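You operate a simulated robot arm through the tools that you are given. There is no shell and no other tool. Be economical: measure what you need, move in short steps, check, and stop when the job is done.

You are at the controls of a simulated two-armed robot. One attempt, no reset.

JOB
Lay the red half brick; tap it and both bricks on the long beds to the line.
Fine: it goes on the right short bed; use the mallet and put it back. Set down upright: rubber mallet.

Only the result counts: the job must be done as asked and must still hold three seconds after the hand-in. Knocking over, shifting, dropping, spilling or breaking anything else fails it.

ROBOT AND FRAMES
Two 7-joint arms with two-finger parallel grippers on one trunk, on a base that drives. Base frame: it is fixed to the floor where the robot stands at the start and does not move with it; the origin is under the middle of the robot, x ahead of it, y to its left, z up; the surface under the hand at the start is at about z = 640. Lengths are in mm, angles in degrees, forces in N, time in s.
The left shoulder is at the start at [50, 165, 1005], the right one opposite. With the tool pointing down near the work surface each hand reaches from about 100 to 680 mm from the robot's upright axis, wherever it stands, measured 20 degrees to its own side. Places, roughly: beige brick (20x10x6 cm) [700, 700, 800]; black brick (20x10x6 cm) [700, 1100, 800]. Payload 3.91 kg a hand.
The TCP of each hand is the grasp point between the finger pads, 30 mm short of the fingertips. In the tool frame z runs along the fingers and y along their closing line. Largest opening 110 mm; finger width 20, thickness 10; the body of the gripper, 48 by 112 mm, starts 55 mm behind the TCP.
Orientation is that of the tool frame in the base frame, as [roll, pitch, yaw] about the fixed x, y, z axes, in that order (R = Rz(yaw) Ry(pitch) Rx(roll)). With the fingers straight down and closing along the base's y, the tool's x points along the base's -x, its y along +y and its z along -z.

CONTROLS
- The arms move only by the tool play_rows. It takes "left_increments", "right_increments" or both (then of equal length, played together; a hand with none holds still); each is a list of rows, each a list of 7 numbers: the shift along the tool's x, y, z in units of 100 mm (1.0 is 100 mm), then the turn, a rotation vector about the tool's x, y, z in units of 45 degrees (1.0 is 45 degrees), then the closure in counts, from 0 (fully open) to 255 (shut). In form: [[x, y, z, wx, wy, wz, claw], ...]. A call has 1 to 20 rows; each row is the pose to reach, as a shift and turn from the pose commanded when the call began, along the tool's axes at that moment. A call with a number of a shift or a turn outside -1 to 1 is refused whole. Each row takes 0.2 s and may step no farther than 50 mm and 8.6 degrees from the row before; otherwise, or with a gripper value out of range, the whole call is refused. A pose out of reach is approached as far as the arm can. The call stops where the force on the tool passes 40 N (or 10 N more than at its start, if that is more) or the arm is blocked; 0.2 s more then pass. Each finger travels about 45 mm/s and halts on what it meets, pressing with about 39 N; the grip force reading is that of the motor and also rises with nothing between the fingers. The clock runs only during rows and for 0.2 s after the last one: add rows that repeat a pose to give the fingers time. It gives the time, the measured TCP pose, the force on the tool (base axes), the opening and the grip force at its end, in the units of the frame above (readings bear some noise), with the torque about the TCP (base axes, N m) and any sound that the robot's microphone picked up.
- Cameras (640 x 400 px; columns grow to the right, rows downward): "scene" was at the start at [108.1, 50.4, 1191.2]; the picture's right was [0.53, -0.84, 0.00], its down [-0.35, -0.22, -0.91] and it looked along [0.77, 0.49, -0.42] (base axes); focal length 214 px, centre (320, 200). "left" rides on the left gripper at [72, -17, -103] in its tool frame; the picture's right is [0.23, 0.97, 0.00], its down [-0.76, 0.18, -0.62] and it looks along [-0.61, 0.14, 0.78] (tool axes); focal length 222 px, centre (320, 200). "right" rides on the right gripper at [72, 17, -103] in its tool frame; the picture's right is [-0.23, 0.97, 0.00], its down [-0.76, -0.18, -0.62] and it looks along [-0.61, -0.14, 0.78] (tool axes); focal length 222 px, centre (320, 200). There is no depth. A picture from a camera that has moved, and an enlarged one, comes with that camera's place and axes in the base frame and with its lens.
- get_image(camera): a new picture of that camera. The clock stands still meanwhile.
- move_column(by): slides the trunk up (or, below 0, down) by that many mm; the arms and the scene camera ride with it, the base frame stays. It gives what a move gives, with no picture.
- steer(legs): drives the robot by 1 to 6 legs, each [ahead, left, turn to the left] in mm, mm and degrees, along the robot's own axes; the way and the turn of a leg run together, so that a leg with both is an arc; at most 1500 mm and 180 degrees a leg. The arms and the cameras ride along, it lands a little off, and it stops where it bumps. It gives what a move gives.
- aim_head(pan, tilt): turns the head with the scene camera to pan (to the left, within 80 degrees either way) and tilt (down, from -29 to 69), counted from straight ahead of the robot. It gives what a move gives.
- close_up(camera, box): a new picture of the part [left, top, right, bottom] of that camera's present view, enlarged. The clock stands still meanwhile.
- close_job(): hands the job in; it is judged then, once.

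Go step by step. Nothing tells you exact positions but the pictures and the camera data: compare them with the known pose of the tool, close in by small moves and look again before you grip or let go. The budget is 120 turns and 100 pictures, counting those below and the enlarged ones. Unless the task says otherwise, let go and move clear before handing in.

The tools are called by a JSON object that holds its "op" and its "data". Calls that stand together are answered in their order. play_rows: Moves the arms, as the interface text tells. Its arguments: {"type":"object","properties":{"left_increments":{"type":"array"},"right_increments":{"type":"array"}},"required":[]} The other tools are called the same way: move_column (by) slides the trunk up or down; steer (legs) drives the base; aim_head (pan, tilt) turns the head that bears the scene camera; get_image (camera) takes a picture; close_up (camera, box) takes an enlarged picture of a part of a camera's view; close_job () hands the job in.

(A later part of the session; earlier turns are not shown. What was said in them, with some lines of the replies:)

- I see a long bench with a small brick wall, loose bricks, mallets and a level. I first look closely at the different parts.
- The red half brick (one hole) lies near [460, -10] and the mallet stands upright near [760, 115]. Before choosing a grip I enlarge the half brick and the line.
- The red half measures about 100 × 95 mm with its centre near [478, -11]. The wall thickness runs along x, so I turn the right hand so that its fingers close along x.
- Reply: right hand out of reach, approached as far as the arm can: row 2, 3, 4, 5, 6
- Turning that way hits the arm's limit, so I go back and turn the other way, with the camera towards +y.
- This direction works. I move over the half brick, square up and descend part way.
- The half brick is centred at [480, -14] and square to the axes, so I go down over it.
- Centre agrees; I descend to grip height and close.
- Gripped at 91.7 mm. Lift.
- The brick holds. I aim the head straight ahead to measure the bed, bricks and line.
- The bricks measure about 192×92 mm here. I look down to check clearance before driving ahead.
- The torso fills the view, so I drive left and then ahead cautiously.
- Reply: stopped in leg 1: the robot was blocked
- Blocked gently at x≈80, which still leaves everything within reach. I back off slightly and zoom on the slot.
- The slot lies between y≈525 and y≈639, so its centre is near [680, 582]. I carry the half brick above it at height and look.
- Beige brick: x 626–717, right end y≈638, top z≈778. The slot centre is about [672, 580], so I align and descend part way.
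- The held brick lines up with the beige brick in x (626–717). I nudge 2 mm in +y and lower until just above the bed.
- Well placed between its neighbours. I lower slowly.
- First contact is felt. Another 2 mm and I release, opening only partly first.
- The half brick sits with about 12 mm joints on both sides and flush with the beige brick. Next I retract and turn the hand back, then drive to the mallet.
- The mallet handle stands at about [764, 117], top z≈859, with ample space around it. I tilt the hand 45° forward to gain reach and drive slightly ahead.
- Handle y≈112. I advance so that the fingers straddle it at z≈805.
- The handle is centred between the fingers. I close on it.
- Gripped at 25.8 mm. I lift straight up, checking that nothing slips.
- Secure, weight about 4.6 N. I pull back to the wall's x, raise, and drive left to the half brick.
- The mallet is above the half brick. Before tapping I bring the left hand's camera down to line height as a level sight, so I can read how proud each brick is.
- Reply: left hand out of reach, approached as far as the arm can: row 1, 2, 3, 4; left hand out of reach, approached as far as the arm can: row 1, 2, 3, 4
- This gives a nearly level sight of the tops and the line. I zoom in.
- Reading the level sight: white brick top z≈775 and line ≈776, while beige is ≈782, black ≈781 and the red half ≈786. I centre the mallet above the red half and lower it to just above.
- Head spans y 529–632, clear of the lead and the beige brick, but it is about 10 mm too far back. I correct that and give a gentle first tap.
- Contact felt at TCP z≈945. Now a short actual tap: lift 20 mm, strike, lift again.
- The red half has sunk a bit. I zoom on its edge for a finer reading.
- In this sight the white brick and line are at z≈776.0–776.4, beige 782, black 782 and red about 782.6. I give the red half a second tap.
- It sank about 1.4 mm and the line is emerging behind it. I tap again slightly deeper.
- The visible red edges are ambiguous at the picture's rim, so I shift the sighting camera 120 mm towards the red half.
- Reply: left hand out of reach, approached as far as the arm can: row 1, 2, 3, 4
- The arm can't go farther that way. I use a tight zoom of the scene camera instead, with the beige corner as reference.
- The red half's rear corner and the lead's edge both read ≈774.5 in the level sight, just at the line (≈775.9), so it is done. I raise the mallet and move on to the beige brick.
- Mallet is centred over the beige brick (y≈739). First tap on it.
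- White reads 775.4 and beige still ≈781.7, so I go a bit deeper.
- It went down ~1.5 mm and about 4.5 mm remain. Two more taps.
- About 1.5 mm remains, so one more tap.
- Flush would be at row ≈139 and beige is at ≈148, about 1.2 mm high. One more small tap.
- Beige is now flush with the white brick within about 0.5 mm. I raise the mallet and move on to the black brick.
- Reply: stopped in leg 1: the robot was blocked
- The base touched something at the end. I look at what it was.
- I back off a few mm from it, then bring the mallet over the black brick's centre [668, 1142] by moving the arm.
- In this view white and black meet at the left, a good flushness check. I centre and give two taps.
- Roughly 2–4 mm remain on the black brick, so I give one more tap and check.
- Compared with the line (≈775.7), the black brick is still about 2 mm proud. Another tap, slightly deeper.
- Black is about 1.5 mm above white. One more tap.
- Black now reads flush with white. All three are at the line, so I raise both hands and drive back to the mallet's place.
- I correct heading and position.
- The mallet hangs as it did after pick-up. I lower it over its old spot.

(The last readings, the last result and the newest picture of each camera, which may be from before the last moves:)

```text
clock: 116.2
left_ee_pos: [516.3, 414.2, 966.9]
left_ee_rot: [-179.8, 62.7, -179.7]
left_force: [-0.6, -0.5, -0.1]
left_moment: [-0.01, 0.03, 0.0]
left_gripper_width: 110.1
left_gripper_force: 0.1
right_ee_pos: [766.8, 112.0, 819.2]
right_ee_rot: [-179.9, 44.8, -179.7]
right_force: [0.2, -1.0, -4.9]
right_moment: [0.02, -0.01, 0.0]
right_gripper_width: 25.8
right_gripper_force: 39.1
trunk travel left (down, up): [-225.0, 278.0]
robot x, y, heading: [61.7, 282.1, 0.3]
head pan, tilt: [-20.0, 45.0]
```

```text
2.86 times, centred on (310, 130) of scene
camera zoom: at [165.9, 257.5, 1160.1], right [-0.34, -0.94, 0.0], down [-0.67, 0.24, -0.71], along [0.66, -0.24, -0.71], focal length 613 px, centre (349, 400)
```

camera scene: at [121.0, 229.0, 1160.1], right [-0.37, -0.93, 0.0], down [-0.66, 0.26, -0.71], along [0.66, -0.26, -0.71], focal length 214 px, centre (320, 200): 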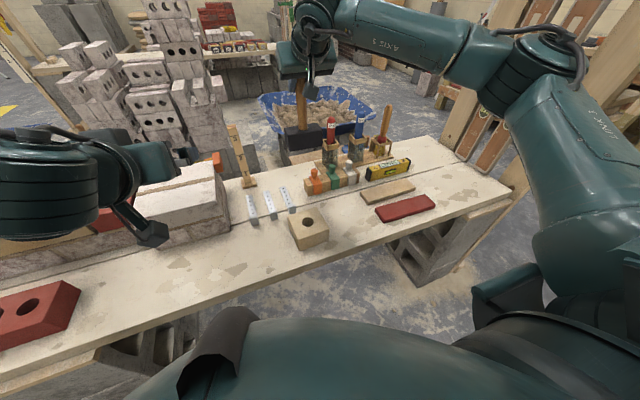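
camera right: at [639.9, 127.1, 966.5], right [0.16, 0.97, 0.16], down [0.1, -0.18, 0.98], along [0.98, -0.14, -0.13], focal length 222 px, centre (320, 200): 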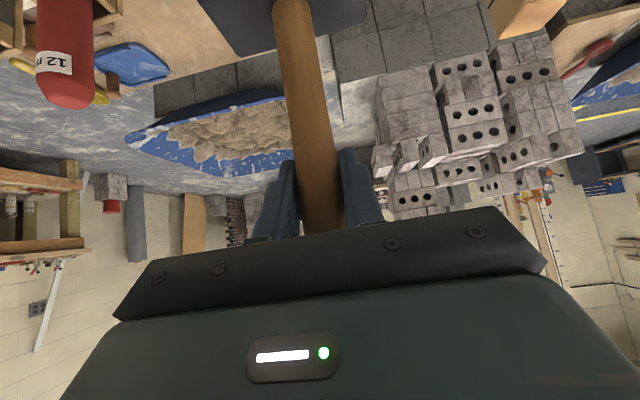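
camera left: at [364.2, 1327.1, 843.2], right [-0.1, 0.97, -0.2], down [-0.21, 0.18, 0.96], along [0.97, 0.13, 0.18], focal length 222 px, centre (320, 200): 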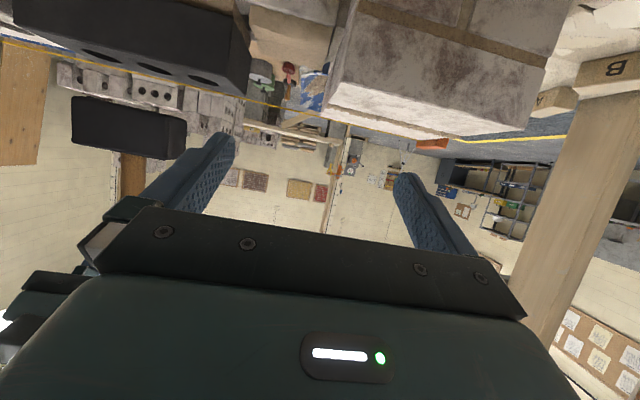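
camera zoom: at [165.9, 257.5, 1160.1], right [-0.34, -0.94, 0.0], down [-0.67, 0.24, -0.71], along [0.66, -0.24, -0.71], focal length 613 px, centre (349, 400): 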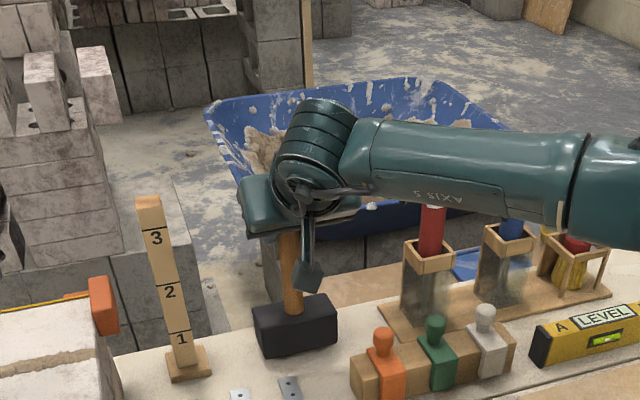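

{"op": "play_rows", "data": {"right_increments": [[0.021, 0, 0.021, 0, 0, 0, 255], [0.042, 0, 0.042, 0, 0, 0, 255], [0.063, 0, 0.063, 0, 0, 0, 255], [0.078, 0, 0.078, 0, 0, 0, 255], [0.078, 0, 0.078, 0, 0, 0, 255]]}}

```text
clock: 117.5
left_ee_pos: [517.8, 413.2, 966.2]
left_ee_rot: [-179.9, 62.7, -179.7]
left_force: [-0.8, -0.2, 0.1]
left_moment: [0.01, 0.01, -0.01]
left_gripper_width: 109.9
left_gripper_force: 0.0
right_ee_pos: [765.1, 111.1, 807.0]
right_ee_rot: [-179.8, 44.8, -179.6]
right_force: [0.3, -0.3, -3.5]
right_moment: [-0.04, -0.01, -0.02]
right_gripper_width: 25.5
right_gripper_force: 38.9
trunk travel left (down, up): [-225.0, 278.0]
robot x, y, heading: [56.1, 282.1, 0.2]
head pan, tilt: [-20.0, 45.0]
```

{"op": "play_rows", "data": {"right_increments": [[0.007, 0, 0.007, 0, 0, 0, 255], [0.014, 0, 0.014, 0, 0, 0, 255], [0.014, 0, 0.014, 0, 0, 0, 255]]}}

{"op": "play_rows", "data": {"right_increments": [[0.007, 0, 0.007, 0, 0, 0, 255], [0.007, 0, 0.007, 0, 0, 0, 255], [0.007, 0, 0.007, 0, 0, 0, 255]]}}

```text
clock: 118.2
left_ee_pos: [517.2, 412.7, 966.6]
left_ee_rot: [-179.8, 62.7, -179.6]
left_force: [0.1, -0.1, 0.1]
left_moment: [0.02, 0.02, 0.01]
left_gripper_width: 110.0
left_gripper_force: 0.1
right_ee_pos: [765.8, 111.2, 806.3]
right_ee_rot: [-179.9, 44.9, -179.5]
right_force: [0.5, 0.1, -1.4]
right_moment: [0.08, -0.18, -0.01]
right_gripper_width: 25.4
right_gripper_force: 39.2
trunk travel left (down, up): [-225.0, 278.0]
robot x, y, heading: [55.4, 286.2, -0.1]
head pan, tilt: [-20.0, 45.0]
```

```text
clock: 119.0
left_ee_pos: [515.9, 413.2, 967.0]
left_ee_rot: [-179.7, 62.9, -179.7]
left_force: [0.5, -0.8, -0.8]
left_moment: [0.0, 0.02, 0.03]
left_gripper_width: 110.1
left_gripper_force: 0.0
right_ee_pos: [765.3, 112.3, 806.2]
right_ee_rot: [-179.9, 44.9, -179.6]
right_force: [-0.1, 0.0, 2.1]
right_moment: [0.15, -0.23, -0.02]
right_gripper_width: 25.9
right_gripper_force: 38.9
trunk travel left (down, up): [-225.0, 278.0]
robot x, y, heading: [60.6, 280.2, 0.3]
head pan, tilt: [-20.0, 45.0]
```

It stands on the bench. I open the fingers gradually and look.

{"op": "play_rows", "data": {"right_increments": [[0, 0, 0, 0, 0, 0, 185], [0, 0, 0, 0, 0, 0, 170], [0, 0, 0, 0, 0, 0, 140], [0, 0, 0, 0, 0, 0, 100], [0, 0, 0, 0, 0, 0, 60], [0, 0, 0, 0, 0, 0, 60], [0, 0, 0, 0, 0, 0, 60]]}}

{"op": "get_image", "data": {"camera": "right"}}

```text
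clock: 120.7
left_ee_pos: [515.8, 414.0, 967.6]
left_ee_rot: [-179.8, 62.9, -179.7]
left_force: [-0.2, 0.2, 0.0]
left_moment: [-0.01, -0.03, -0.02]
left_gripper_width: 110.1
left_gripper_force: 0.1
right_ee_pos: [764.6, 112.2, 804.9]
right_ee_rot: [-179.9, 44.7, -179.6]
right_force: [1.2, 0.2, -0.3]
right_moment: [0.0, 0.01, 0.04]
right_gripper_width: 84.3
right_gripper_force: 0.0
trunk travel left (down, up): [-225.0, 278.0]
robot x, y, heading: [58.6, 281.7, 0.4]
head pan, tilt: [-20.0, 45.0]
```

```text
9 pictures are left
camera right: at [640.7, 127.8, 827.3], right [0.16, 0.97, 0.16], down [0.1, -0.18, 0.98], along [0.98, -0.14, -0.13], focal length 222 px, centre (320, 200)
```

right: 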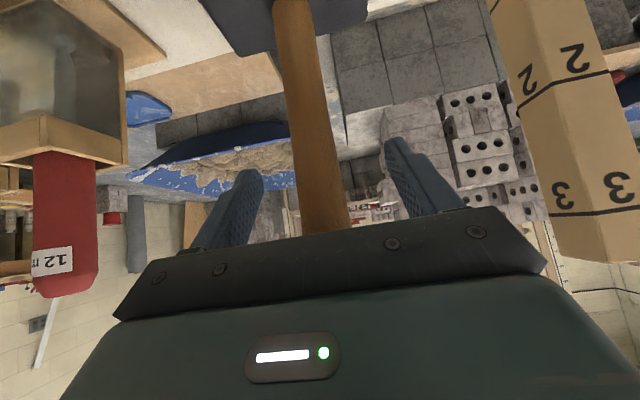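

The mallet stands as before between the open fingers. I withdraw back along the approach path.

{"op": "play_rows", "data": {"right_increments": [[0.05, 0, -0.2, 0, 0, 0, 60], [0.1, 0, -0.45, 0, 0, 0, 60], [0.15, 0, -0.7, 0, 0, 0, 60], [0.2, 0, -0.95, 0, 0, 0, 60]]}}

{"op": "play_rows", "data": {"right_increments": [[0, 0, -0.25, 0, 0, 0, 60], [0, 0, -0.5, 0, 0, 0, 60], [0, 0, -0.75, 0, 0, 0, 60], [0, 0, -1, 0, 0, 0, 60]]}}

{"op": "get_image", "data": {"camera": "scene"}}

```text
clock: 121.7
left_ee_pos: [515.2, 414.1, 967.8]
left_ee_rot: [-179.9, 62.9, -179.7]
left_force: [0.1, -0.8, 0.2]
left_moment: [0.0, 0.01, 0.0]
left_gripper_width: 110.0
left_gripper_force: 0.1
right_ee_pos: [683.6, 111.9, 859.2]
right_ee_rot: [-179.8, 44.9, -179.6]
right_force: [-0.6, -0.3, 0.4]
right_moment: [-0.03, -0.03, 0.0]
right_gripper_width: 84.0
right_gripper_force: 0.0
trunk travel left (down, up): [-225.0, 278.0]
robot x, y, heading: [56.9, 282.9, 0.0]
head pan, tilt: [-20.0, 45.0]
```

```text
clock: 122.7
left_ee_pos: [515.3, 414.3, 967.2]
left_ee_rot: [-179.8, 62.9, -179.7]
left_force: [0.1, -0.2, -0.2]
left_moment: [0.02, 0.01, 0.01]
left_gripper_width: 109.9
left_gripper_force: 0.1
right_ee_pos: [614.0, 111.3, 930.1]
right_ee_rot: [-179.8, 44.8, -179.6]
right_force: [-1.1, 0.2, 0.1]
right_moment: [0.0, 0.01, 0.0]
right_gripper_width: 84.1
right_gripper_force: 0.0
trunk travel left (down, up): [-225.0, 278.0]
robot x, y, heading: [59.5, 284.6, 0.3]
head pan, tilt: [-20.0, 45.0]
```

```text
8 pictures are left
camera scene: at [165.4, 257.6, 1160.1], right [-0.34, -0.94, 0.0], down [-0.67, 0.24, -0.71], along [0.67, -0.24, -0.71], focal length 214 px, centre (320, 200)
```

scene: 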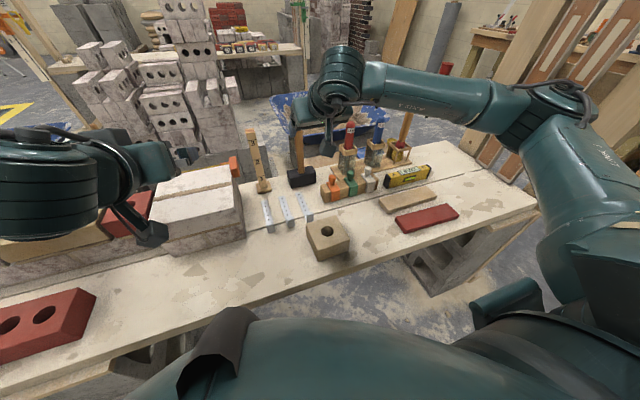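

The mallet is standing. With the left camera lowered again I verify the red half against the lead.

{"op": "play_rows", "data": {"left_increments": [[0.25, 0, 0.12, 0, 0, 0, 0], [0.5, 0, 0.25, 0, 0, 0, 0], [0.75, 0, 0.37, 0, 0, 0, 0], [0.95, 0, 0.48, 0, 0, 0, 0]]}}

{"op": "get_image", "data": {"camera": "left"}}

```text
clock: 123.7
left_ee_pos: [514.1, 412.8, 861.3]
left_ee_rot: [-179.7, 62.9, -179.7]
left_force: [-0.3, -0.2, -0.1]
left_moment: [-0.02, 0.01, 0.01]
left_gripper_width: 110.2
left_gripper_force: 0.2
right_ee_pos: [612.8, 112.3, 930.8]
right_ee_rot: [-179.9, 44.7, -179.5]
right_force: [0.7, -0.5, -0.2]
right_moment: [0.0, 0.01, 0.01]
right_gripper_width: 84.1
right_gripper_force: 0.0
trunk travel left (down, up): [-225.0, 278.0]
robot x, y, heading: [59.9, 281.8, 0.4]
head pan, tilt: [-20.0, 45.0]
```

```text
7 pictures are left
camera left: at [389.4, 395.6, 843.8], right [-0.11, 0.97, -0.2], down [-0.21, 0.18, 0.96], along [0.97, 0.14, 0.18], focal length 222 px, centre (320, 200)
```

left: 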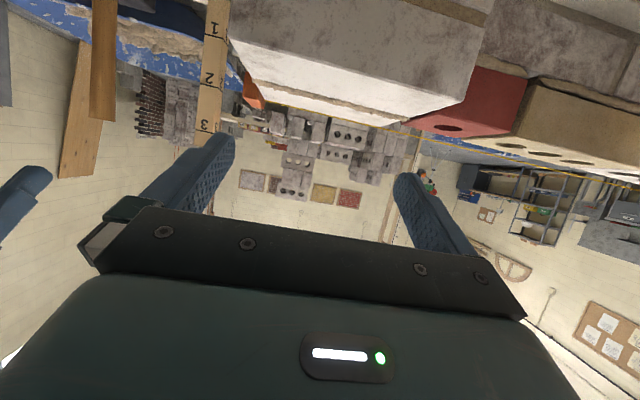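

{"op": "close_up", "data": {"camera": "left", "box": [440, 80, 568, 160]}}

{"op": "close_up", "data": {"camera": "left", "box": [380, 80, 476, 140]}}

```text
5.00 times, centred on (504, 120) of left
camera zoom: at [389.4, 395.6, 843.8], right [-0.11, 0.97, -0.2], down [-0.21, 0.18, 0.96], along [0.97, 0.14, 0.18], focal length 1111 px, centre (-600, 600)
```

zoom: 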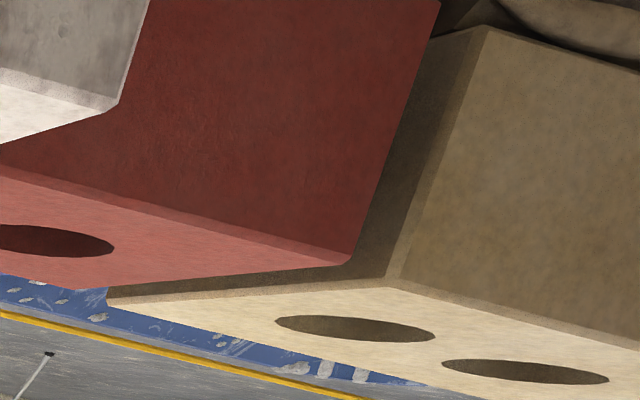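

```text
6.67 times, centred on (428, 110) of left
camera zoom: at [389.4, 395.6, 843.8], right [-0.11, 0.97, -0.2], down [-0.21, 0.18, 0.96], along [0.97, 0.14, 0.18], focal length 1481 px, centre (-400, 800)
```

zoom: 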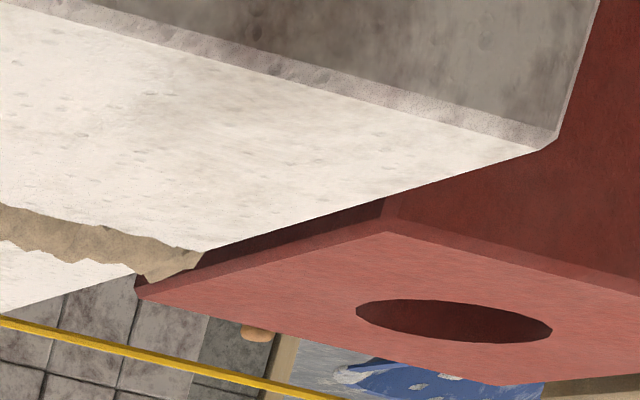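

Final check: red ≈774.4, beige ≈776.1, lead ≈774.9 and line ≈776, and the mallet is standing upright in its place. I lift the left hand clear and hand in.

{"op": "play_rows", "data": {"left_increments": [[-0.25, 0, -0.12, 0, 0, 0, 0], [-0.5, 0, -0.25, 0, 0, 0, 0], [-0.75, 0, -0.37, 0, 0, 0, 0], [-0.95, 0, -0.48, 0, 0, 0, 0]]}}

{"op": "close_up", "data": {"camera": "scene", "box": [220, 90, 400, 210]}}

```text
clock: 124.7
left_ee_pos: [516.0, 412.9, 966.4]
left_ee_rot: [-179.9, 62.8, -179.8]
left_force: [-0.4, -0.9, 0.5]
left_moment: [0.01, -0.05, 0.0]
left_gripper_width: 110.0
left_gripper_force: 0.2
right_ee_pos: [613.5, 110.3, 929.9]
right_ee_rot: [-179.9, 44.8, -179.7]
right_force: [-0.5, -0.4, 0.2]
right_moment: [0.0, 0.0, -0.01]
right_gripper_width: 84.5
right_gripper_force: 0.1
trunk travel left (down, up): [-225.0, 278.0]
robot x, y, heading: [60.9, 284.9, 0.3]
head pan, tilt: [-20.0, 45.0]
```

```text
3.33 times, centred on (310, 150) of scene
camera zoom: at [165.4, 257.6, 1160.1], right [-0.34, -0.94, 0.0], down [-0.67, 0.24, -0.71], along [0.67, -0.24, -0.71], focal length 715 px, centre (353, 367)
```

zoom: 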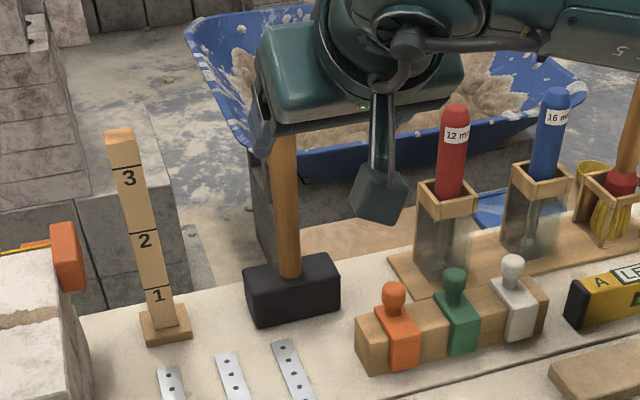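

The mallet stands upright in its place, the bricks are at the line and both hands are clear.

{"op": "close_job", "data": {}}

```text
The job is handed in.
```

I laid the red half brick on the right short bed and tapped it, the beige brick and the black brick down to within about 2 mm of the line, by camera reading. The rubber mallet is back upright in its place, and I've handed the job in.

While I was driving to the black brick, the base bumped something I couldn't see under the torso. I backed off a few millimetres and saw nothing displaced in the pictures afterwards.
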